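You operate a simulated robot arm through the tools that you are given. There is no shell and no other tool. Be economical: measure what you need, move in short steps, check, and stop when the job is done.

Carry out the task below with a simulated robot arm. There is one attempt and no reset: what you move stays moved.

JOB
Console off, dust cover in the console slot, tv to AERIAL by the remote.
Fine: console off before the cover goes in; bring the remote from the steel shelf unit to the window end of the desk, in sight of the tv.
Where things are to end (x, y in the base frame): tv remote within 6 cm of [40, -10].

The check looks at the end state, three seconds after you hand in, the way a careful person would. Anything else that was tipped, shoved, dropped, spilled or broken makes it a failure. A push-on lid holds only when it is set on centred and level and pressed home; a screw cap is set on level and turned clockwise until tight.

ROBOT AND FRAMES
A 6-joint arm with a two-finger parallel gripper on a trunk, on a base that drives. Base frame: it is fixed to the floor where the robot stands at the start and does not move with it; the origin is under the middle of the robot, x ahead of it, y to its left, z up. Units: cm, rad, N and s.
With the tool pointing down near the work surface it reaches from about 18 to 84 cm from the robot's upright axis, wherever it stands. Its first joint turns from -2.897 to 2.897 rad. Places, roughly: console link button [60, -10, 80]; console on-off button [60, 0, 80]; console slot [70, -10, 80]; remote input button [-90, -100, 80]; remote on-off button [-80, -100, 80]; tv input button [60, 20, 80]; tv on-off button [60, 30, 80]; tv remote [-100, -100, 75]; window end of the desk [50, -10, 70]. Payload 3.91 kg.
Tool frame: the origin (TCP) lies between the finger pads and is the grasp point; the fingertips stand 3 cm ahead of it; z points along the fingers, y is the line along which they close. The gripper opens to 11 cm. The fingers are 2 cm wide and 1 cm thick; the gripper's body (4.8 by 11.2 cm) begins 5.5 cm behind the TCP.
Orientation is told as [roll, pitch, yaw] about the base's x, y, z axes, in that order, counted from this pose: with the fingers straight down and closing along the base's y, the tool's x points along the base's -x, its y along +y and its z along -z.

CONTROLS
- The arm moves only by the tool apply_moves. Its argument "increments" is a list of rows, each a list of 7 numbers: the turn, a rotation vector about the tool's x, y, z in rad, then the shift along the tool's x, y, z in cm, then the finger opening in cm, from 0 to 11. In form: [[rx, ry, rz, x, y, z, claw], ...]. A call has 1 to 10 rows; each row is the pose to reach, as a shift and turn from the pose commanded when the call began, along the tool's axes at that moment. Rows are played at 5 a second. More than 5 cm and 0.15 rad between two rows, or a gripper value outside its range, and nothing of the call is played. Where a pose cannot be reached the arm comes as near as it can. A force on the tool above 90 N (or 10 N above the force at the start of the call, whichever is more), or a blocked arm, ends the call early, and 0.2 s more pass. The fingers move at their own pace (about 10.8 cm/s each) and stop on an object; they squeeze with about 29 N. The grip force told is the motor's: it shows also when the fingers shut on nothing. Time passes only in rows, and 0.2 s behind the last, so rows that repeat a pose let the fingers close. It gives the time, the measured TCP pose, the force on the tool (base axes), the opening and the grip force at its end, in the units of the frame above (readings bear some noise), with the torque about the TCP (base axes, N m) and any sound that the robot's microphone picked up.
- Cameras (640 x 400 px; columns grow to the right, rows downward): "scene" is now at [-8.35, -0.6, 141.34]; the picture's right is [-0.05, -1.00, 0.00], its down [-0.58, 0.03, -0.82] and it looks along [0.81, -0.04, -0.58] (base axes); focal length 256 px, centre (320, 200). "wrist" rides on the gripper at [7.7, 0.7, -11.5] in the tool frame; the picture's right is [-0.09, 1.00, 0.00], its down [-0.80, -0.07, -0.59] and it looks along [-0.59, -0.05, 0.80] (tool axes); focal length 270 px, centre (320, 200). There is no depth. A picture from a camera that has moved, and an enlarged one, comes with that camera's place and axes in the base frame and with its lens.
- capture(camera): a new picture of that camera. It takes no simulated time.
- slide_trunk(by): slides the trunk up (or, below 0, down) by that many cm; the arm and the scene camera ride with it, the base frame stays. It gives what a move gives, with no picture.
- roll_base(legs): drives the robot by 1 to 6 legs, each [ahead, left, turn to the left] in cm, cm and rad, along the robot's own axes; the way and the turn of a leg run together, so that a leg with both is an arc; at most 150 cm and 3.142 rad a leg. The arm and the cameras ride along, it lands a little off, and it stops where it bumps. It gives what a move gives.
- turn_head(pan, tilt): turns the head with the scene camera to pan (to the left, within 1.501 rad either way) and tilt (down, from -0.506 to 1.204), counted from straight ahead of the robot. It gives what a move gives.
- inspect(camera, box): a new picture of the part [left, top, right, bottom] of that camera's present view, enlarged. It takes no simulated time.
- close_job(): hands the job in; it is judged then, once.

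Go step by step. Nothing tells you exact positions but the pictures and the camera data: compare them with the known pose of the tool, close in by small moves and look again before you grip or let go. The budget is 120 turns and 82 pictures, counting those below and the enlarged ones. Unless the task says otherwise, let go and move clear before handing in, and close with one line.

The tools are called after "Emit:" as a command line: name --pt "numbers of a row" for each row, then --argument value for the rest, lists and objects as JSON in quotes. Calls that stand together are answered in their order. apply_moves: Moves the arm, as the interface text tells. Its arguments: {"type":"object","properties":{"increments":{"type":"array","items":{"type":"array","items":{"type":"number"}}}},"required":["increments"]} The other tools are called the same way: slide_trunk (by) slides the trunk up or down; roll_base (legs) drives the base; turn_head (pan, tilt) turns the head that bears the scene camera; capture (camera) takes a picture; inspect (camera, box) takes an enlarged picture of a part of a camera's view; close_job () hands the job in.

At the start:

```text
time: 0.0
position: [48.88, -6.91, 111.93]
tcp_rot: [0.002, 0.002, 0.0]
wrist_force: [0.1, 0.9, 1.1]
torque: [0.03, 0.0, 0.02]
grip_width: 10.98
gripper_force: 0.1
trunk travel left (down, up): [-35.0, 19.0]
robot x, y, heading: [-0.02, -0.2, -0.001]
head pan, tilt: [-0.054, 0.618]
```

scene: 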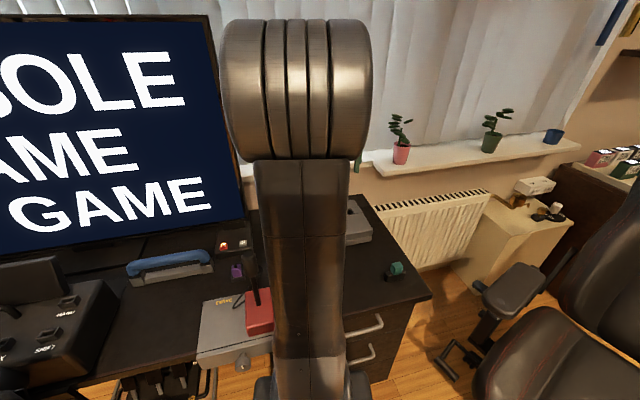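
wrist: 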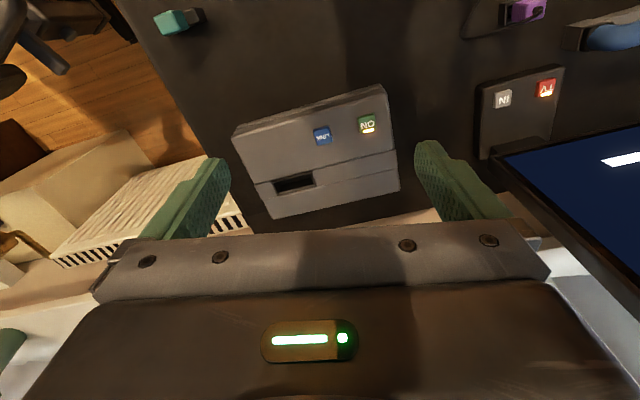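

I see the console (LINK and ON buttons, a slot), the TV button panel, and some small objects (teal, purple) on the desk. I look closer before moving.

Emit:
inspect --camera "wrist" --box '[140, 0, 640, 230]'

Emit:
inspect --camera "scene" --box '[100, 200, 440, 400]'

```text
1.28 times, centred on (390, 115) of wrist
camera zoom: at [41.2, -6.04, 123.49], right [0.09, 1.0, 0.0], down [0.8, -0.07, 0.59], along [0.59, -0.05, -0.8], focal length 346 px, centre (230, 309)
```

zoom: 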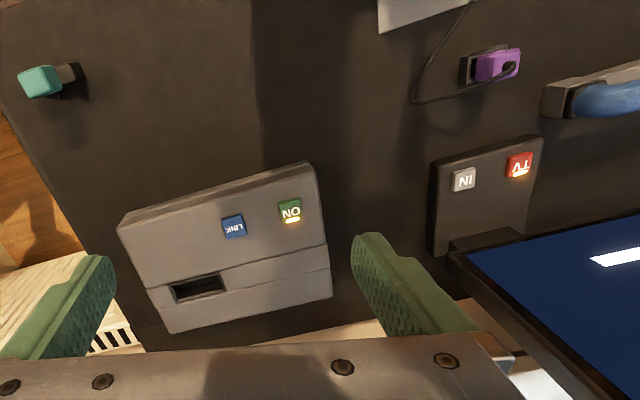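

```text
1.88 times, centred on (270, 300) of scene
camera zoom: at [-8.35, -0.6, 141.34], right [-0.05, -1.0, 0.0], down [-0.58, 0.03, -0.82], along [0.81, -0.04, -0.58], focal length 482 px, centre (414, 12)
```

zoom: 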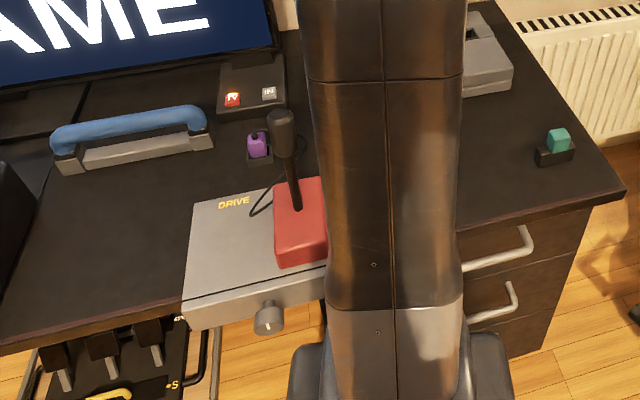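

The teal piece at the desk's end sits on a stand and the purple one has a cable. I look around for the shelf, and at the whole TV.

Emit:
turn_head --pan 0.5 --tilt 0.4

Emit:
capture --camera "scene"

Emit:
turn_head --pan -1.5 --tilt 0.5

Emit:
capture --camera "scene"

```text
time: 1.0
position: [48.87, -6.92, 111.96]
tcp_rot: [0.001, 0.0, 0.001]
wrist_force: [0.6, -0.4, 0.0]
torque: [-0.03, 0.03, 0.01]
grip_width: 11.02
gripper_force: 0.0
trunk travel left (down, up): [-35.0, 19.0]
robot x, y, heading: [0.13, -0.23, -0.002]
head pan, tilt: [0.499, 0.4]
```

```text
77 pictures are left
camera scene: at [-8.99, 4.31, 143.31], right [0.48, -0.88, 0.0], down [-0.34, -0.19, -0.92], along [0.81, 0.44, -0.39], focal length 256 px, centre (320, 200)
```

scene: 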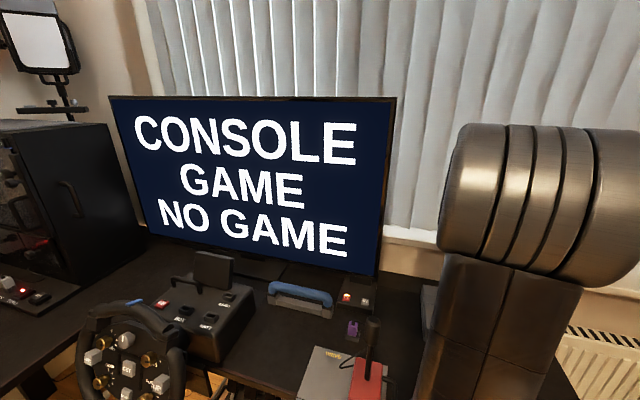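

```text
time: 2.9
position: [48.91, -6.77, 111.91]
tcp_rot: [0.001, -0.001, 0.001]
wrist_force: [-0.3, -0.5, 0.8]
torque: [0.0, -0.01, 0.0]
grip_width: 10.98
gripper_force: 0.0
trunk travel left (down, up): [-35.0, 19.0]
robot x, y, heading: [-0.2, -0.17, -0.0]
head pan, tilt: [-1.499, 0.499]
```

```text
76 pictures are left
camera scene: at [-16.47, -9.2, 142.4], right [-1.0, -0.07, 0.0], down [-0.03, 0.48, -0.88], along [0.06, -0.88, -0.48], focal length 256 px, centre (320, 200)
```

scene: 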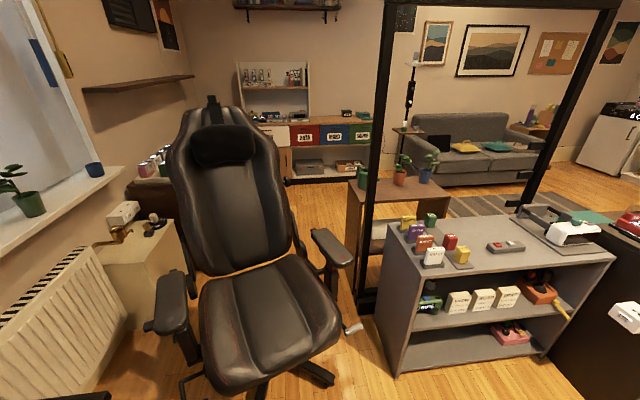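

The steel shelf unit is to the right, with a remote-like object on top. I inspect it.

Emit:
inspect --camera "scene" --box '[380, 190, 640, 352]'

```text
2.46 times, centred on (510, 271) of scene
camera zoom: at [-16.47, -9.2, 142.4], right [-1.0, -0.07, 0.0], down [-0.03, 0.48, -0.88], along [0.06, -0.88, -0.48], focal length 630 px, centre (-148, 25)
```

zoom: 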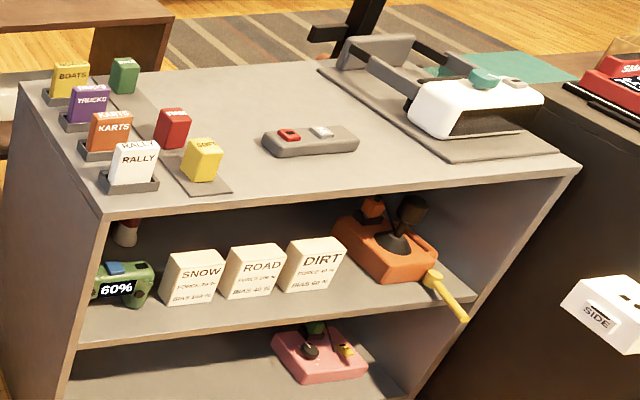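

The remote is at about (-87, -98), red on-off toward +x, white input toward -x. Now I check which piece is the dust cover and the space around (40,-10).

Emit:
turn_head --pan -0.3 --tilt 0.75

Emit:
inspect --camera "scene" --box '[260, 120, 420, 220]'

Emit:
inspect --camera "wrist" --box '[440, 0, 640, 125]'

Emit:
inspect --camera "wrist" --box '[110, 0, 310, 125]'

```text
time: 4.3
position: [48.92, -6.74, 111.93]
tcp_rot: [0.001, 0.002, 0.0]
wrist_force: [-0.4, 0.7, -0.1]
torque: [-0.01, 0.02, 0.0]
grip_width: 11.01
gripper_force: 0.1
trunk travel left (down, up): [-35.0, 19.0]
robot x, y, heading: [-0.08, -0.05, -0.001]
head pan, tilt: [-0.3, 0.75]
```

```text
4.00 times, centred on (340, 170) of scene
camera zoom: at [-9.21, -2.58, 140.21], right [-0.3, -0.96, 0.0], down [-0.65, 0.2, -0.73], along [0.7, -0.22, -0.68], focal length 1023 px, centre (240, 320)
```

zoom: 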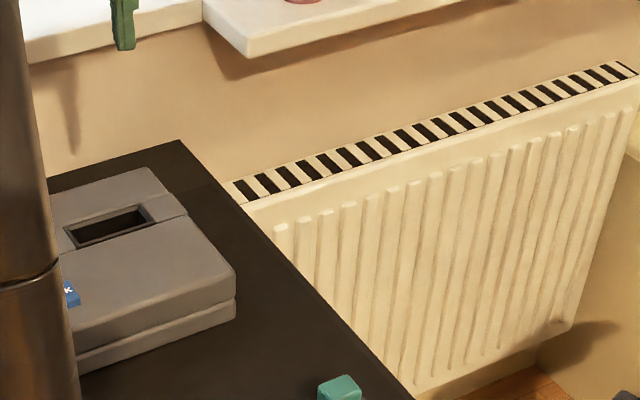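

```text
3.20 times, centred on (540, 62) of wrist
camera zoom: at [41.2, -6.05, 123.49], right [0.09, 1.0, 0.0], down [0.8, -0.07, 0.59], along [0.59, -0.05, -0.8], focal length 865 px, centre (-384, 640)
```

zoom: 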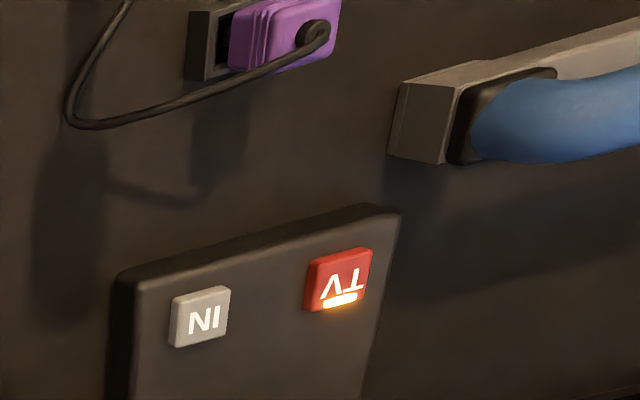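

```text
3.20 times, centred on (210, 62) of wrist
camera zoom: at [41.2, -6.05, 123.49], right [0.09, 1.0, 0.0], down [0.8, -0.07, 0.59], along [0.59, -0.05, -0.8], focal length 865 px, centre (672, 640)
```

zoom: 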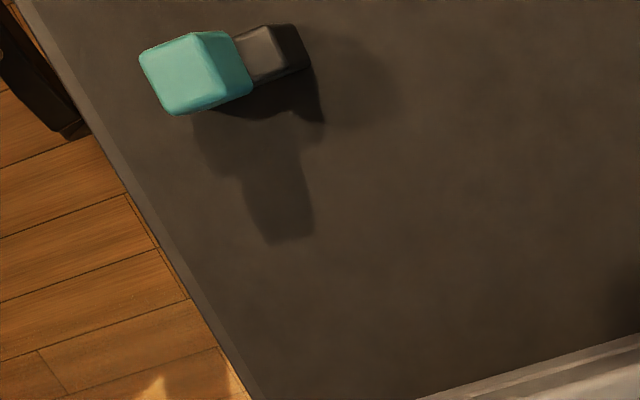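

The teal piece, in a stand with no cable, is the dust cover; the purple one is a cabled plug. First I bring the closed fingers above the console's ON button.

Emit:
apply_moves --pt "0 0 0 -2.4 1.8 4 0" --pt "0 0 0 -4.8 3.6 8 0" --pt "0 0 0 -7.2 5.4 12 0" --pt "0 0 0 -9.5 7.1 16 0" --pt "0 0 0 -9.5 7.1 19 0"

Emit:
capture --camera "wrist"

```text
time: 5.5
position: [58.48, 0.22, 92.91]
tcp_rot: [0.0, 0.0, 0.001]
wrist_force: [0.7, -0.1, -0.3]
torque: [0.01, 0.03, -0.02]
grip_width: 0.01
gripper_force: 29.1
trunk travel left (down, up): [-35.0, 19.0]
robot x, y, heading: [0.12, 0.35, 0.003]
head pan, tilt: [-0.3, 0.75]
```

```text
71 pictures are left
camera wrist: at [50.76, 1.09, 104.43], right [0.09, 1.0, 0.0], down [0.8, -0.07, 0.59], along [0.59, -0.05, -0.8], focal length 270 px, centre (320, 200)
```

wrist: 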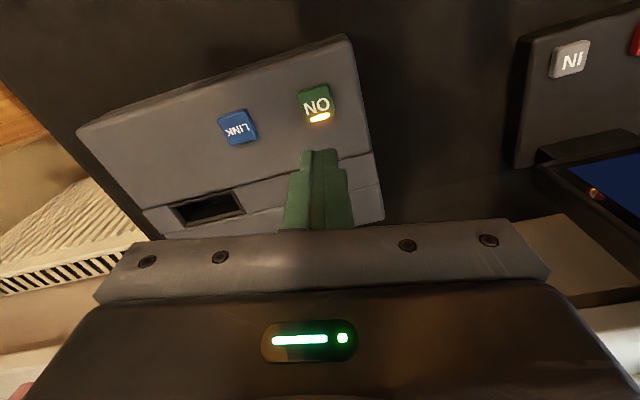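

The ON button computes to about (57.9, 0.25, 81). I align and approach to just above it.

Emit:
apply_moves --pt "0 0 0 0.6 0 3.5 0" --pt "0 0 0 0.6 0 7 0"

Emit:
inspect --camera "wrist" --box '[220, 60, 420, 185]'

```text
time: 6.1
position: [57.9, 0.31, 85.8]
tcp_rot: [0.0, -0.001, 0.001]
wrist_force: [0.0, -0.7, 0.1]
torque: [0.0, 0.02, -0.03]
grip_width: 0.01
gripper_force: 29.1
trunk travel left (down, up): [-35.0, 19.0]
robot x, y, heading: [-0.08, -0.03, 0.002]
head pan, tilt: [-0.3, 0.75]
```

```text
3.20 times, centred on (320, 122) of wrist
camera zoom: at [50.18, 1.08, 97.42], right [0.09, 1.0, 0.0], down [0.8, -0.07, 0.59], along [0.59, -0.05, -0.8], focal length 865 px, centre (320, 448)
```

zoom: 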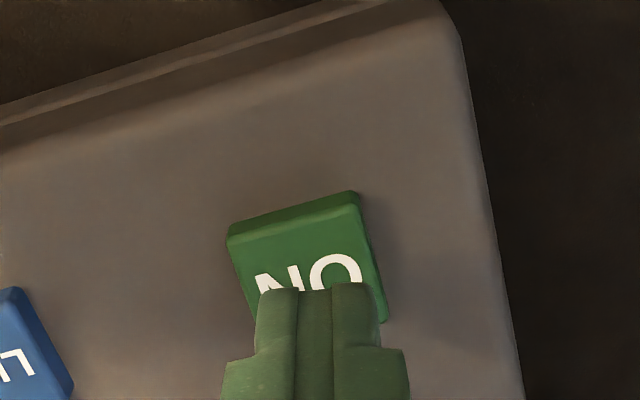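

The fingertips are over the button. I press down by small steps.

Emit:
apply_moves --pt "0 0 0 0 0 1.0 0" --pt "0 0 0 0 0 1.4 0" --pt "0 0 0 0 0 1.7 0" --pt "0 0 0 0 0 2.0 0"

```text
time: 7.1
position: [57.82, 0.37, 83.92]
tcp_rot: [-0.001, 0.0, 0.002]
wrist_force: [0.1, 0.6, 0.5]
torque: [0.01, 0.0, -0.02]
grip_width: 0.0
gripper_force: 29.3
trunk travel left (down, up): [-35.0, 19.0]
robot x, y, heading: [0.51, -0.01, -0.001]
head pan, tilt: [-0.3, 0.75]
```

Emit:
apply_moves --pt "0 0 0 0 0 0.3 0" --pt "0 0 0 0 0 0.6 0" --pt "0 0 0 0 0 0.8 0"

```text
time: 7.9
position: [57.84, 0.17, 83.19]
tcp_rot: [0.001, -0.002, -0.001]
wrist_force: [2.6, 1.4, 13.7]
torque: [0.0, -0.06, -0.04]
grip_width: 0.0
gripper_force: 29.3
trunk travel left (down, up): [-35.0, 19.0]
robot x, y, heading: [0.11, -0.04, -0.003]
head pan, tilt: [-0.3, 0.75]
heard: click
```

A click sounded. I lift away and check the light.

Emit:
apply_moves --pt "0 0 0 0 0 -3 0" --pt "0 0 0 0 0 -7 0" --pt "0 0 0 0 0 -10 0"

Emit:
capture --camera "wrist"

```text
time: 8.7
position: [57.8, 0.2, 93.08]
tcp_rot: [0.0, 0.003, 0.0]
wrist_force: [0.0, -0.3, 0.3]
torque: [-0.01, 0.01, 0.0]
grip_width: 0.01
gripper_force: 29.1
trunk travel left (down, up): [-35.0, 19.0]
robot x, y, heading: [0.53, 0.19, 0.005]
head pan, tilt: [-0.3, 0.75]
```

```text
69 pictures are left
camera wrist: at [50.03, 1.03, 104.66], right [0.09, 1.0, 0.0], down [0.8, -0.07, 0.59], along [0.59, -0.05, -0.8], focal length 270 px, centre (320, 200)
```

wrist: 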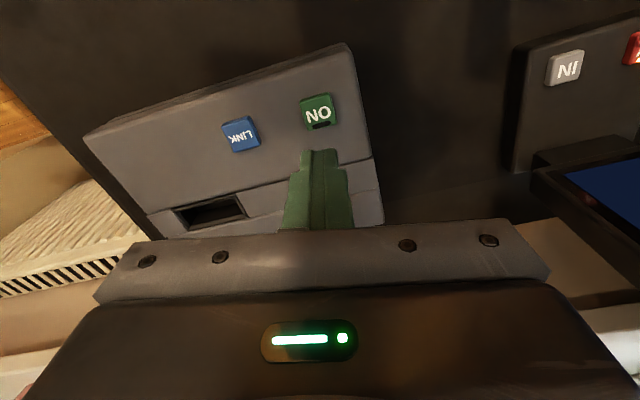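

The console is off. Next I move above the teal dust cover and open the fingers.

Emit:
apply_moves --pt "0 0 0 2 -4 -2 0" --pt "0 0 0 4.5 -8 -2 2" --pt "0 0 0 7 -12 -2 6" --pt "0 0 0 9.5 -16 -2 8" --pt "0 0 0 12 -20 -2 8" --pt "0 0 0 14 -24 -2 8" --pt "0 0 0 16 -28 -2 8"

Emit:
capture --camera "wrist"

Emit:
capture --camera "scene"

```text
time: 10.3
position: [41.76, -27.8, 95.13]
tcp_rot: [0.001, 0.0, 0.0]
wrist_force: [-1.2, 0.5, -0.3]
torque: [-0.03, 0.0, 0.0]
grip_width: 8.0
gripper_force: 0.1
trunk travel left (down, up): [-35.0, 19.0]
robot x, y, heading: [0.23, -0.04, 0.001]
head pan, tilt: [-0.3, 0.75]
```

```text
68 pictures are left
camera wrist: at [34.1, -26.98, 106.65], right [0.09, 1.0, 0.0], down [0.8, -0.07, 0.59], along [0.59, -0.05, -0.8], focal length 270 px, centre (320, 200)
```

wrist: 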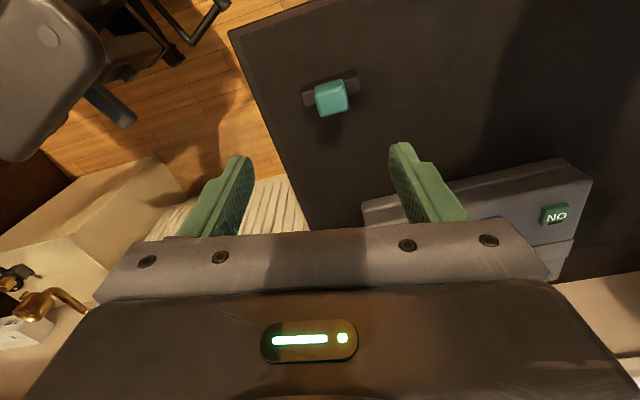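

```text
67 pictures are left
camera scene: at [-9.21, -2.59, 140.21], right [-0.3, -0.96, 0.0], down [-0.65, 0.2, -0.73], along [0.7, -0.22, -0.68], focal length 256 px, centre (320, 200)
```

scene: 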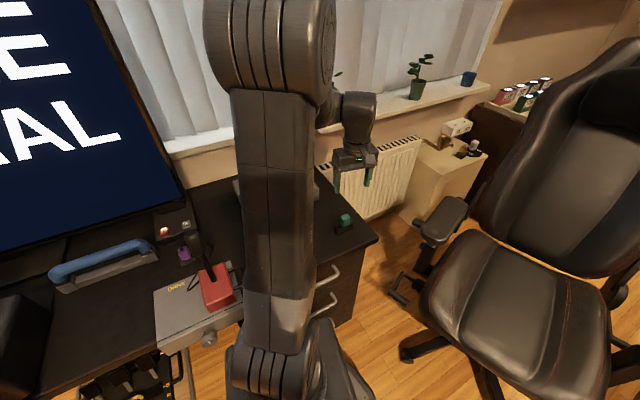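

The TV picture has changed now. I check it and enlarge the cover.

Emit:
inspect --camera "wrist" --box '[280, 50, 400, 125]'

Emit:
inspect --camera "scene" --box '[312, 190, 376, 230]'

Emit:
turn_head --pan 0.5 --tilt 0.4

Emit:
capture --camera "scene"

```text
5.33 times, centred on (340, 88) of wrist
camera zoom: at [34.1, -26.98, 106.65], right [0.09, 1.0, 0.0], down [0.8, -0.07, 0.59], along [0.59, -0.05, -0.8], focal length 1442 px, centre (213, 800)
```

zoom: 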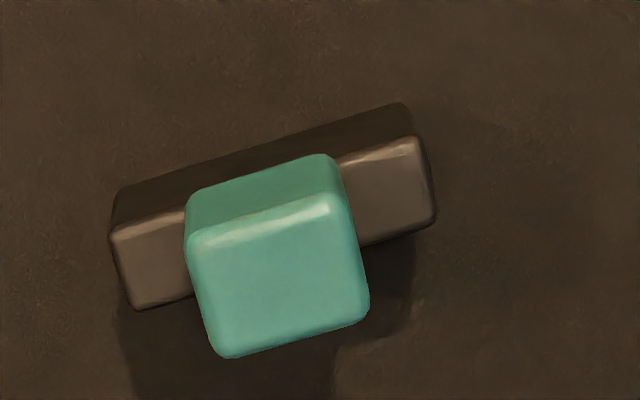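

```text
10.00 times, centred on (344, 210) of scene
camera zoom: at [-9.21, -2.59, 140.21], right [-0.3, -0.96, 0.0], down [-0.65, 0.2, -0.73], along [0.7, -0.22, -0.68], focal length 2558 px, centre (80, 100)
```

zoom: 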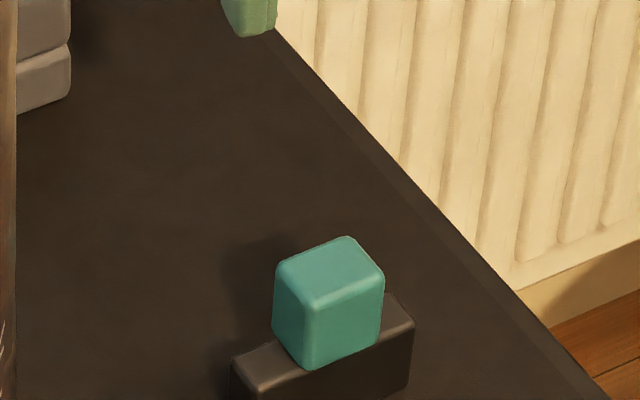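

```text
time: 11.4
position: [41.89, -27.63, 95.07]
tcp_rot: [0.0, 0.0, 0.001]
wrist_force: [-0.1, -0.2, -0.4]
torque: [-0.02, 0.03, 0.01]
grip_width: 8.02
gripper_force: 0.1
trunk travel left (down, up): [-35.0, 19.0]
robot x, y, heading: [-0.01, -0.01, -0.005]
head pan, tilt: [0.499, 0.4]
```

```text
64 pictures are left
camera scene: at [-8.99, 4.3, 143.31], right [0.48, -0.88, 0.0], down [-0.34, -0.19, -0.92], along [0.81, 0.44, -0.39], focal length 256 px, centre (320, 200)
```

scene: 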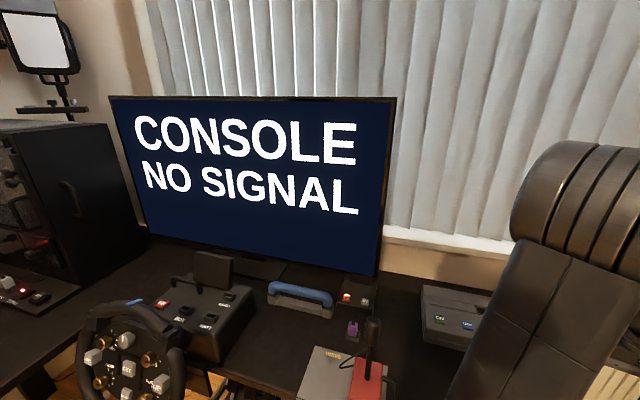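

The TV shows CONSOLE / NO SIGNAL, as expected with the console off. The cover is near (41.9, -26.5), top about z 80.7, turned by about +0.18 rad; I move over it turned the same way and look again.

Emit:
apply_moves --pt "0 0 -0.09 0 0.6 3 6" --pt "0 0 -0.18 0 1.2 6 6" --pt "0 0 -0.18 0 1.2 8 6"

Emit:
inspect --camera "wrist" --box '[220, 70, 420, 195]'

Emit:
turn_head --pan -0.4 --tilt 0.75

Emit:
capture --camera "scene"

```text
time: 12.2
position: [41.83, -26.5, 87.12]
tcp_rot: [0.002, -0.001, 0.182]
wrist_force: [0.8, -0.1, -0.1]
torque: [0.01, -0.04, 0.0]
grip_width: 6.0
gripper_force: 0.0
trunk travel left (down, up): [-35.0, 19.0]
robot x, y, heading: [-0.04, 0.03, -0.003]
head pan, tilt: [0.499, 0.4]
```

```text
3.20 times, centred on (320, 132) of wrist
camera zoom: at [34.12, -27.1, 98.68], right [-0.09, 1.0, 0.0], down [0.8, 0.07, 0.59], along [0.59, 0.06, -0.8], focal length 865 px, centre (320, 416)
```

zoom: 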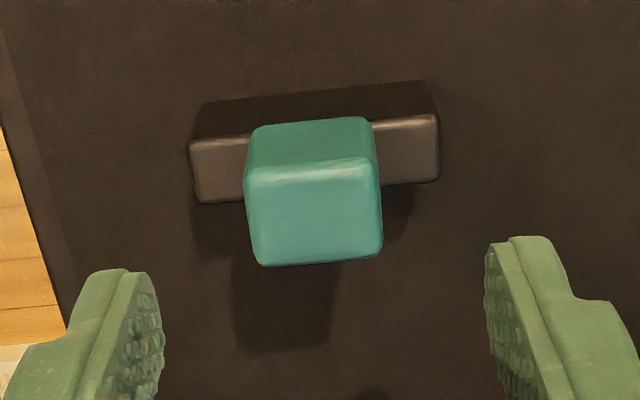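

```text
time: 13.4
position: [41.91, -26.39, 87.18]
tcp_rot: [0.0, 0.001, 0.182]
wrist_force: [0.1, 0.6, 0.0]
torque: [-0.03, 0.0, 0.02]
grip_width: 6.0
gripper_force: 0.1
trunk travel left (down, up): [-35.0, 19.0]
robot x, y, heading: [-0.06, -0.03, -0.004]
head pan, tilt: [-0.4, 0.75]
```

```text
62 pictures are left
camera scene: at [-9.49, -3.35, 140.21], right [-0.39, -0.92, 0.0], down [-0.63, 0.26, -0.73], along [0.67, -0.28, -0.68], focal length 256 px, centre (320, 200)
```

scene: 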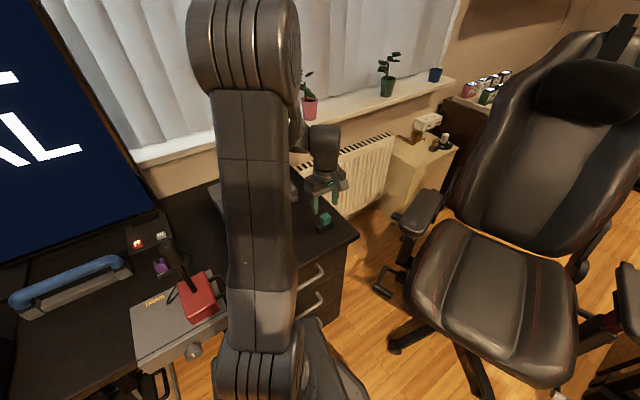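

The cover is centred under the gripper at about (42.0, -26.4, top z≈80.3). I go down so the tips stop just above the stand.

Emit:
apply_moves --pt "0 0 -0.015 0 0.1 3 6" --pt "0 0 -0.015 0 0.1 5.6 6"

Emit:
inspect --camera "wrist" --box '[220, 90, 420, 215]'

Emit:
inspect --camera "scene" --box '[280, 170, 376, 230]'

```text
time: 14.0
position: [41.74, -26.41, 81.58]
tcp_rot: [-0.001, 0.0, 0.194]
wrist_force: [0.5, -0.7, 0.2]
torque: [0.02, 0.03, 0.01]
grip_width: 6.0
gripper_force: 0.1
trunk travel left (down, up): [-35.0, 19.0]
robot x, y, heading: [-0.06, 0.07, -0.002]
head pan, tilt: [-0.4, 0.75]
```

```text
3.20 times, centred on (320, 152) of wrist
camera zoom: at [34.06, -27.13, 93.08], right [-0.11, 0.99, 0.0], down [0.8, 0.09, 0.59], along [0.59, 0.06, -0.8], focal length 865 px, centre (320, 352)
```

zoom: 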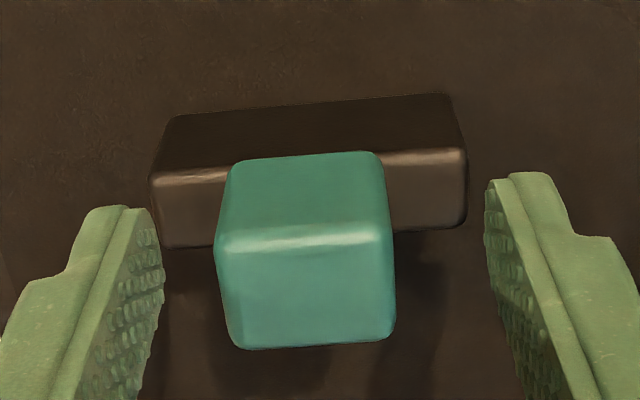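

```text
6.67 times, centred on (328, 200) of scene
camera zoom: at [-9.47, -3.36, 140.21], right [-0.39, -0.92, 0.0], down [-0.63, 0.27, -0.73], along [0.67, -0.28, -0.68], focal length 1705 px, centre (267, 200)
```

zoom: 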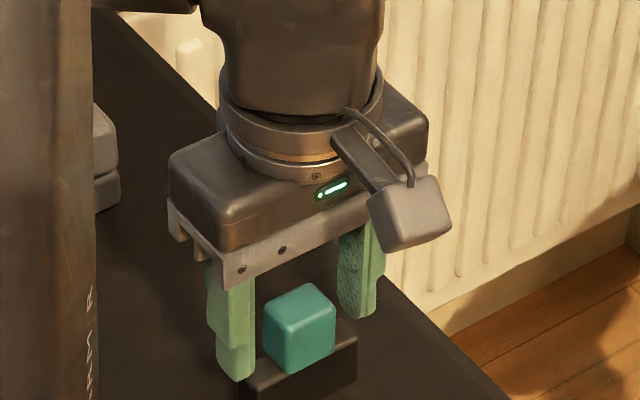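

The fingers straddle the cover with clearance from the stand. I shift 0.4 cm ahead, go down 0.5 cm more and close.

Emit:
apply_moves --pt "0 0 0 -0.4 0 0.5 6" --pt "0 0 0 -0.4 0 0.5 4.5" --pt "0 0 0 -0.4 0 0.5 3" --pt "0 0 0 -0.4 0 0.5 1.5" --pt "0 0 0 -0.4 0 0.5 1.5"

Emit:
inspect --camera "wrist" --box '[220, 90, 420, 215]'

```text
time: 15.2
position: [42.22, -26.27, 80.92]
tcp_rot: [-0.001, 0.001, 0.195]
wrist_force: [0.3, -0.7, -1.0]
torque: [-0.01, 0.0, -0.02]
grip_width: 2.93
gripper_force: 28.8
trunk travel left (down, up): [-35.0, 19.0]
robot x, y, heading: [0.07, -0.02, -0.003]
head pan, tilt: [-0.4, 0.75]
```

```text
3.20 times, centred on (320, 152) of wrist
camera zoom: at [34.47, -27.05, 92.56], right [-0.11, 0.99, 0.0], down [0.8, 0.09, 0.59], along [0.59, 0.06, -0.8], focal length 865 px, centre (320, 352)
```

zoom: 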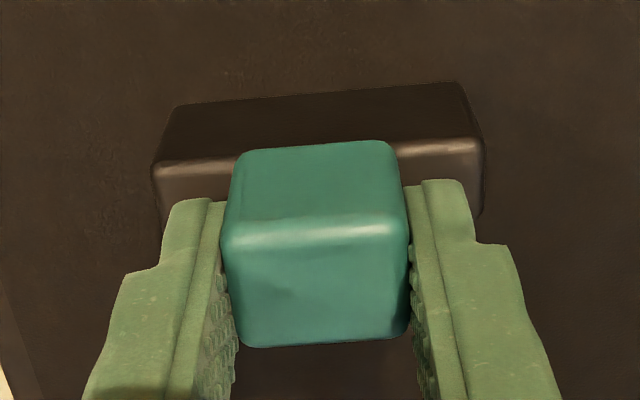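

The cover is gripped at 2.9 cm. I lift it straight up.

Emit:
apply_moves --pt "0 0 0 0 0 -1 1.5" --pt "0 0 0 0 0 -2.5 1.5" --pt "0 0 0 0 0 -5 1.5" --pt "0 0 0 0 0 -9 1.5" --pt "0 0 0 0 0 -13 1.5"

Emit:
capture --camera "wrist"

Emit:
inspect --camera "scene" --box '[264, 130, 392, 230]'

```text
time: 16.4
position: [42.12, -26.31, 94.01]
tcp_rot: [0.0, 0.001, 0.195]
wrist_force: [0.3, -0.1, -0.2]
torque: [-0.06, 0.02, 0.02]
grip_width: 2.95
gripper_force: 29.0
trunk travel left (down, up): [-35.0, 19.0]
robot x, y, heading: [0.06, 0.29, 0.0]
head pan, tilt: [-0.4, 0.75]
```

```text
58 pictures are left
camera wrist: at [34.47, -27.05, 105.66], right [-0.11, 0.99, 0.0], down [0.8, 0.09, 0.59], along [0.59, 0.06, -0.8], focal length 270 px, centre (320, 200)
```

wrist: 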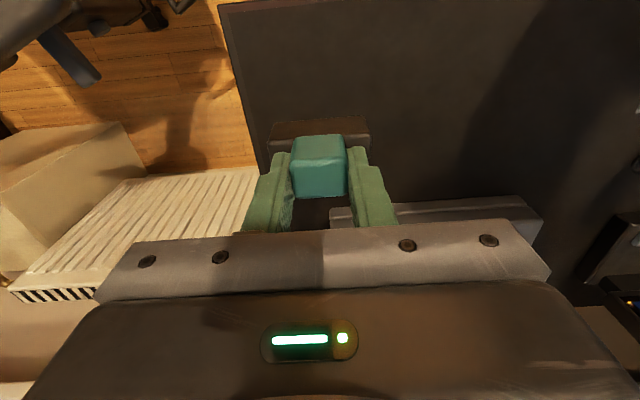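

```text
4.00 times, centred on (328, 180) of scene
camera zoom: at [-9.5, -3.35, 140.2], right [-0.39, -0.92, 0.0], down [-0.63, 0.27, -0.73], along [0.67, -0.28, -0.68], focal length 1023 px, centre (288, 280)
```

zoom: 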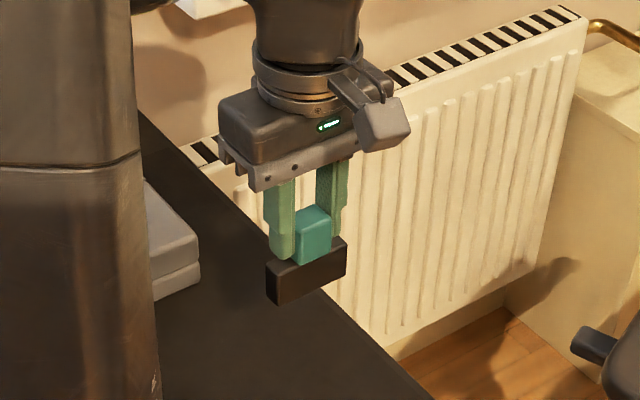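

The black block is part of the cover: it's the plug, and the teal is its handle. I carry it high over the slot and look.

Emit:
apply_moves --pt "0 0 0 -2 0.5 -4 1.5" --pt "0 0 0 -6 1.5 -6 1.5" --pt "0 0 0 -10.5 2.6 -6 1.5" --pt "0 0 0 -15 3.8 -6 1.5" --pt "0 0 0 -19.5 5 -6 1.5" --pt "0 0 0 -24 6 -6 1.5" --pt "0 0 0 -28 7.3 -6 1.5" --pt "0 0 0 -28 7.3 -6 1.5"

Emit:
capture --camera "wrist"

Emit:
capture --camera "scene"

```text
time: 18.2
position: [68.46, -13.83, 100.05]
tcp_rot: [-0.001, 0.0, 0.195]
wrist_force: [-0.3, -0.9, -1.2]
torque: [-0.02, 0.02, -0.03]
grip_width: 2.9
gripper_force: 28.7
trunk travel left (down, up): [-35.0, 19.0]
robot x, y, heading: [0.08, 0.2, 0.0]
head pan, tilt: [-0.4, 0.75]
```

```text
56 pictures are left
camera wrist: at [60.67, -14.44, 111.59], right [-0.11, 0.99, 0.0], down [0.8, 0.09, 0.59], along [0.59, 0.06, -0.8], focal length 270 px, centre (320, 200)
```

wrist: 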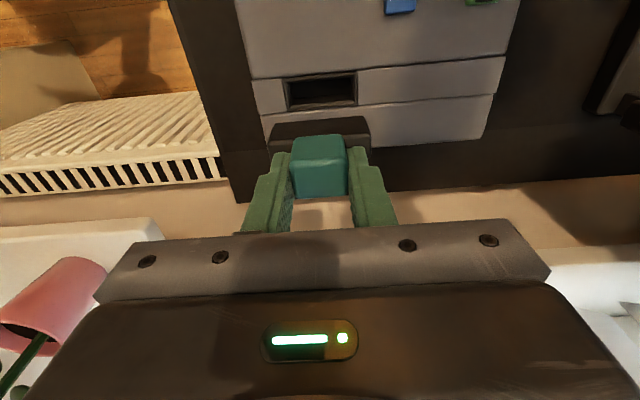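

```text
55 pictures are left
camera scene: at [-9.46, -3.33, 140.21], right [-0.39, -0.92, 0.0], down [-0.63, 0.27, -0.73], along [0.67, -0.28, -0.68], focal length 256 px, centre (320, 200)
```

scene: 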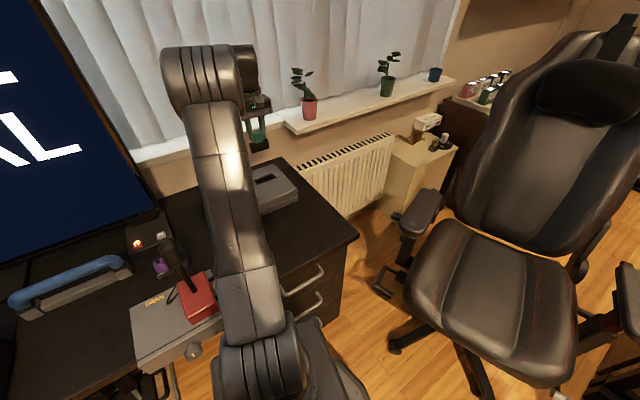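

The slot is visible from both cameras. I enlarge both.

Emit:
inspect --camera "wrist" --box '[240, 50, 400, 150]'

Emit:
inspect --camera "scene" --box '[220, 140, 316, 200]'

```text
4.00 times, centred on (320, 100) of wrist
camera zoom: at [60.67, -14.44, 111.59], right [-0.11, 0.99, 0.0], down [0.8, 0.09, 0.59], along [0.59, 0.06, -0.8], focal length 1081 px, centre (320, 600)
```

zoom: 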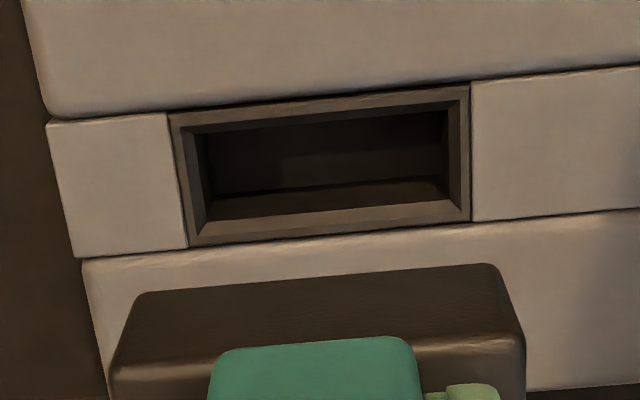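

```text
6.67 times, centred on (268, 170) of scene
camera zoom: at [-9.46, -3.33, 140.21], right [-0.39, -0.92, 0.0], down [-0.63, 0.27, -0.73], along [0.67, -0.28, -0.68], focal length 1705 px, centre (667, 400)
```

zoom: 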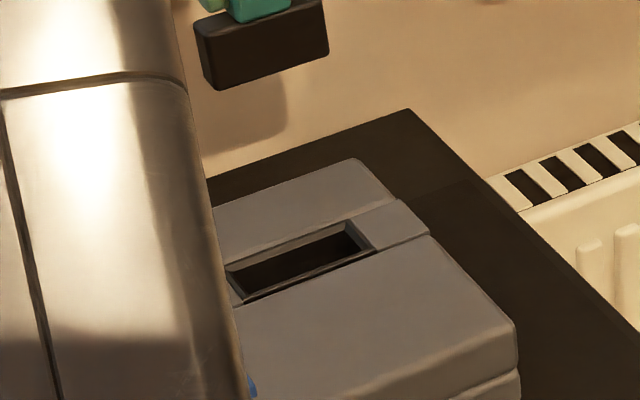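

Slot centre computes to (69.0, -13.6, 79.7), yaw about 0.2, opening about 7 x 2.5 cm; plug about 6.3 x 1.7. I align and lower to just above the rim.

Emit:
apply_moves --pt "0 0 0 -0.75 0.24 3 1.5" --pt "0 0 0 -0.75 0.24 6 1.5" --pt "0 0 0 -0.75 0.24 8.5 1.5" --pt "0 0 0 -0.75 0.24 8.5 1.5"

Emit:
inspect --camera "wrist" --box '[220, 70, 420, 195]'

Emit:
inspect --camera "scene" --box '[220, 120, 316, 180]'

```text
time: 19.2
position: [68.98, -13.43, 91.39]
tcp_rot: [0.0, 0.001, 0.195]
wrist_force: [0.3, -0.6, -0.9]
torque: [-0.02, 0.0, 0.0]
grip_width: 2.94
gripper_force: 29.3
trunk travel left (down, up): [-35.0, 19.0]
robot x, y, heading: [-0.1, 0.37, -0.003]
head pan, tilt: [-0.4, 0.75]
```

```text
3.20 times, centred on (320, 132) of wrist
camera zoom: at [61.26, -14.12, 103.02], right [-0.11, 0.99, 0.0], down [0.8, 0.09, 0.59], along [0.59, 0.06, -0.8], focal length 865 px, centre (320, 416)
```

zoom: 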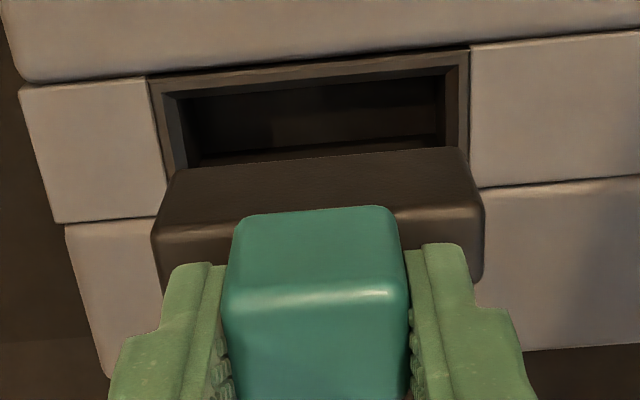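

```text
6.67 times, centred on (268, 150) of scene
camera zoom: at [-9.46, -3.35, 140.21], right [-0.39, -0.92, 0.0], down [-0.63, 0.27, -0.73], along [0.67, -0.28, -0.68], focal length 1705 px, centre (667, 533)
```

zoom: 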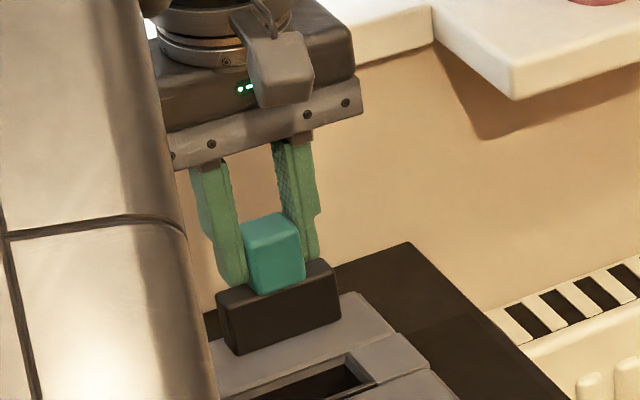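

The plug's bottom is at z≈84.3 and is centred over the slot in both axes within a few mm. I lower into the funnel.

Emit:
apply_moves --pt "0 0 0 -0.1 0 2 1.5" --pt "0 0 0 -0.1 0 3.5 1.5" --pt "0 0 0 -0.1 0 4.2 1.5" --pt "0 0 0 -0.1 0 4.8 1.5" --pt "0 0 0 -0.1 0 5.3 1.5"

Emit:
inspect --camera "wrist" --box '[220, 70, 420, 195]'

Emit:
inspect --camera "scene" --box '[220, 130, 316, 190]'

```text
time: 20.4
position: [69.06, -13.44, 86.16]
tcp_rot: [0.0, 0.002, 0.197]
wrist_force: [0.0, 0.3, -0.4]
torque: [-0.02, -0.01, 0.01]
grip_width: 2.95
gripper_force: 29.1
trunk travel left (down, up): [-35.0, 19.0]
robot x, y, heading: [0.14, 0.08, 0.004]
head pan, tilt: [-0.4, 0.75]
```

```text
3.20 times, centred on (320, 132) of wrist
camera zoom: at [61.33, -14.11, 97.74], right [-0.11, 0.99, 0.0], down [0.8, 0.09, 0.59], along [0.59, 0.06, -0.8], focal length 865 px, centre (320, 416)
```

zoom: 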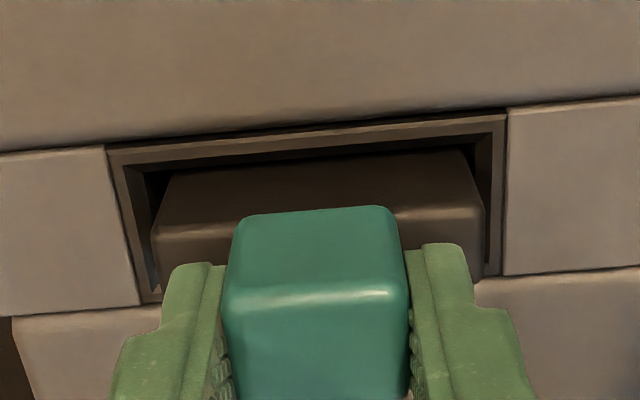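

```text
6.67 times, centred on (268, 160) of scene
camera zoom: at [-9.47, -3.35, 140.21], right [-0.39, -0.92, 0.0], down [-0.63, 0.27, -0.73], along [0.67, -0.28, -0.68], focal length 1705 px, centre (667, 467)
```

zoom: 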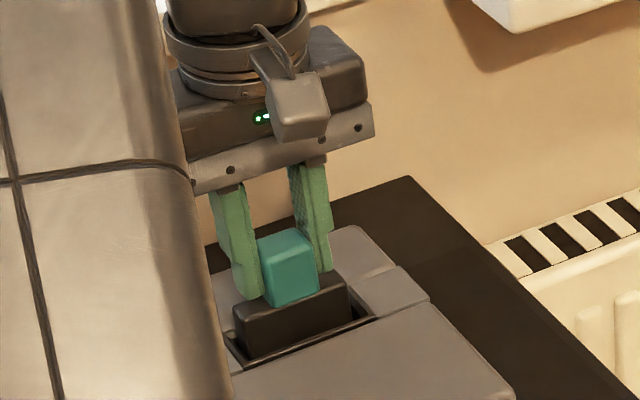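

The plug is entering the slot with even gaps on both sides. I continue downward in small steps.

Emit:
apply_moves --pt "0 0 0 0 0 0.4 1.5" --pt "0 0 0 0 0 0.8 1.5" --pt "0 0 0 0 0 1.2 1.5" --pt "0 0 0 0 0 1.6 1.5" --pt "0 0 0 0 0 2.0 1.5"

```text
time: 21.6
position: [69.04, -13.39, 84.21]
tcp_rot: [-0.002, 0.0, 0.196]
wrist_force: [1.1, 0.2, -0.1]
torque: [-0.02, 0.0, 0.0]
grip_width: 2.95
gripper_force: 29.0
trunk travel left (down, up): [-35.0, 19.0]
robot x, y, heading: [0.04, -0.27, -0.003]
head pan, tilt: [-0.4, 0.75]
```

Emit:
apply_moves --pt "0 0 0 0 0 0.2 1.5" --pt "0 0 0 0 0 0.4 1.5" --pt "0 0 0 0 0 0.6 1.5" --pt "0 0 0 0 0 0.8 1.5"

Emit:
inspect --camera "wrist" --box '[220, 70, 420, 195]'

```text
time: 22.6
position: [68.95, -13.36, 83.59]
tcp_rot: [-0.002, -0.002, 0.194]
wrist_force: [0.2, 1.6, 19.0]
torque: [0.08, 0.03, -0.04]
grip_width: 2.95
gripper_force: 29.0
trunk travel left (down, up): [-35.0, 19.0]
robot x, y, heading: [-0.03, -0.09, -0.001]
head pan, tilt: [-0.4, 0.75]
```

```text
3.20 times, centred on (320, 132) of wrist
camera zoom: at [61.19, -14.05, 95.12], right [-0.11, 0.99, 0.0], down [0.8, 0.09, 0.6], along [0.59, 0.06, -0.8], focal length 865 px, centre (320, 416)
```

zoom: 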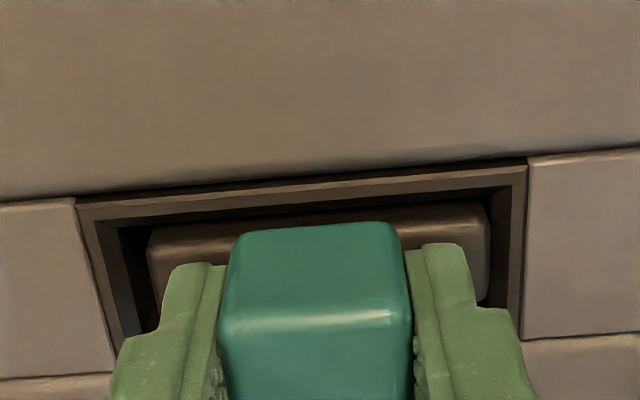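

There's resistance with the plug nearly flush; no seating sound yet. I press a bit more.

Emit:
apply_moves --pt "0 0 0 0 0 0.2 1.5" --pt "0 0 0 0 0 0.4 1.5" --pt "0 0 0 0 0 0.6 1.5"

Emit:
inspect --camera "scene" --box '[220, 130, 316, 190]'

```text
time: 23.4
position: [68.88, -13.48, 83.55]
tcp_rot: [-0.007, -0.009, 0.196]
wrist_force: [-0.7, 2.2, 53.0]
torque: [0.31, 0.2, 0.02]
grip_width: 2.92
gripper_force: 28.9
trunk travel left (down, up): [-35.0, 19.0]
robot x, y, heading: [0.06, 0.02, -0.0]
head pan, tilt: [-0.4, 0.75]
```

```text
6.67 times, centred on (268, 160) of scene
camera zoom: at [-10.02, -3.23, 140.22], right [-0.39, -0.92, 0.0], down [-0.63, 0.26, -0.73], along [0.68, -0.29, -0.68], focal length 1705 px, centre (667, 467)
```

zoom: 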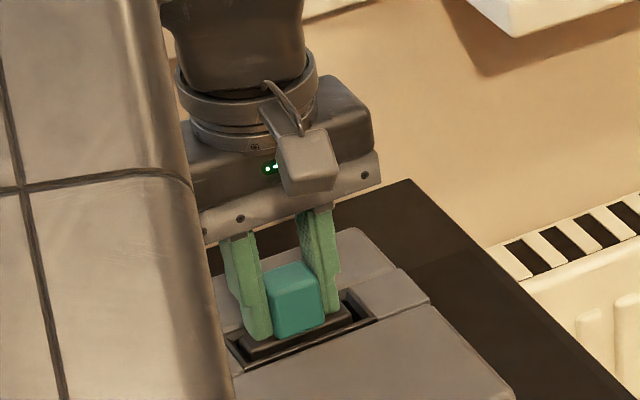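

It is firmly bottomed out: 53 N with no more travel. I ease off, open and lift clear, then look.

Emit:
apply_moves --pt "0 0 0 0 0 -0.5 1.5" --pt "0 0 0 0 0 -0.8 1.5" --pt "0 0 0 0 0 -0.8 4.5" --pt "0 0 0 0 0 -0.8 5" --pt "0 0 0 0 0 -4 5" --pt "0 0 0 0 0 -8 5" --pt "0 0 0 0 0 -12 5"

Emit:
inspect --camera "wrist" --box '[180, 20, 500, 220]'

Emit:
inspect --camera "scene" --box '[220, 140, 316, 200]'

```text
time: 25.0
position: [68.93, -13.45, 94.9]
tcp_rot: [0.0, 0.002, 0.195]
wrist_force: [0.2, 1.1, -0.1]
torque: [0.0, 0.06, 0.0]
grip_width: 5.01
gripper_force: 0.1
trunk travel left (down, up): [-35.0, 19.0]
robot x, y, heading: [0.12, 0.25, 0.001]
head pan, tilt: [-0.4, 0.75]
```

```text
2.00 times, centred on (340, 120) of wrist
camera zoom: at [61.24, -14.17, 106.5], right [-0.11, 0.99, 0.0], down [0.8, 0.09, 0.59], along [0.59, 0.06, -0.8], focal length 541 px, centre (280, 360)
```

zoom: 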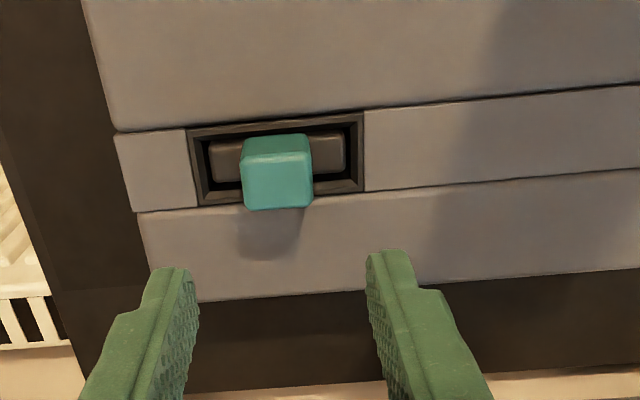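

```text
6.67 times, centred on (268, 170) of scene
camera zoom: at [-9.49, -3.35, 140.2], right [-0.39, -0.92, 0.0], down [-0.63, 0.27, -0.73], along [0.67, -0.28, -0.68], focal length 1705 px, centre (667, 400)
```

zoom: 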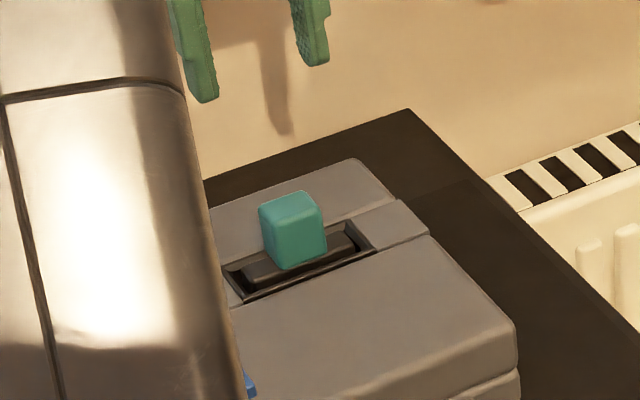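

The dust cover sits level in the slot. Now I tuck the arm and look both ways before driving to the shelf.

Emit:
apply_moves --pt "0 0 0.02 3.6 1 -2.5 5" --pt "0 0 0.04 7.2 2 -5 5" --pt "0 0 0.06 10.8 3 -7.5 5" --pt "0 0 0.08 14.4 4 -10 5" --pt "0 0 0.1 18 5 -12 5" --pt "0 0 0.12 21.6 6 -14 5" --pt "0 0 0.14 25.2 7 -16 5" --pt "0 0 0.16 28.8 8 -17 5" --pt "0 0 0.18 32.4 8 -17 3" --pt "0 0 0.195 36 8 -17 3"

Emit:
turn_head --pan -1.5 --tilt 1.1

Emit:
capture --camera "scene"

Emit:
turn_head --pan 1.5 --tilt 0.8

Emit:
capture --camera "scene"

```text
time: 27.2
position: [32.04, -12.46, 111.72]
tcp_rot: [0.0, -0.003, 0.002]
wrist_force: [-0.1, 0.6, -0.8]
torque: [-0.08, 0.01, -0.01]
grip_width: 3.01
gripper_force: 0.0
trunk travel left (down, up): [-35.0, 19.0]
robot x, y, heading: [0.06, -0.1, -0.004]
head pan, tilt: [-0.4, 0.75]
```

```text
time: 28.6
position: [32.07, -12.51, 111.72]
tcp_rot: [0.0, 0.003, 0.0]
wrist_force: [-1.0, 0.2, 1.0]
torque: [-0.02, -0.01, -0.01]
grip_width: 2.99
gripper_force: 0.0
trunk travel left (down, up): [-35.0, 19.0]
robot x, y, heading: [-0.04, -0.21, -0.004]
head pan, tilt: [-1.499, 1.1]
```

```text
44 pictures are left
camera scene: at [-11.79, -5.58, 139.14], right [-0.71, -0.7, 0.0], down [-0.54, 0.55, -0.63], along [0.44, -0.45, -0.77], focal length 256 px, centre (320, 200)
```

scene: 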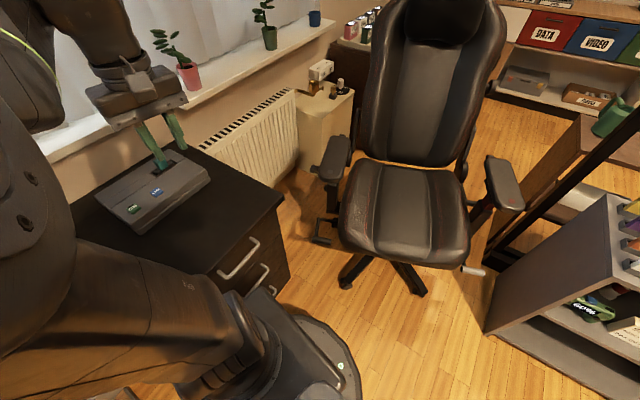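

```text
time: 31.2
position: [32.24, -12.45, 111.87]
tcp_rot: [0.0, 0.0, 0.0]
wrist_force: [-0.9, -0.1, 0.3]
torque: [0.02, 0.0, -0.02]
grip_width: 3.0
gripper_force: 0.1
trunk travel left (down, up): [-35.0, 19.0]
robot x, y, heading: [0.09, -0.04, 0.003]
head pan, tilt: [1.499, 0.799]
```

```text
43 pictures are left
camera scene: at [-10.76, 4.64, 139.61], right [0.6, -0.8, 0.0], down [-0.59, -0.44, -0.68], along [0.54, 0.41, -0.73], focal length 256 px, centre (320, 200)
```

scene: 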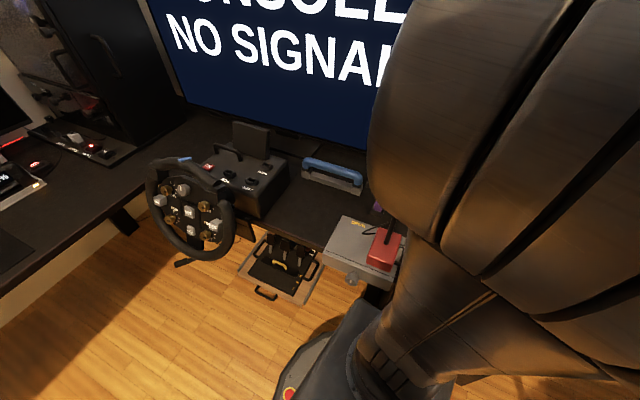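

The second look seems to have been taken mid-turn; I take it again.

Emit:
capture --camera "scene"

```text
42 pictures are left
camera scene: at [-10.76, 4.64, 139.61], right [0.6, -0.8, 0.0], down [-0.59, -0.44, -0.68], along [0.54, 0.41, -0.73], focal length 256 px, centre (320, 200)
```

scene: 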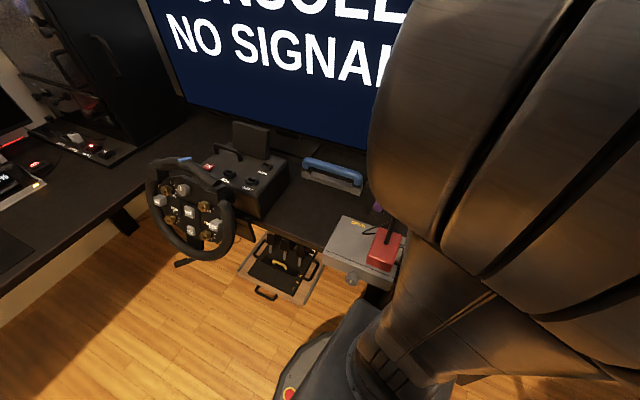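

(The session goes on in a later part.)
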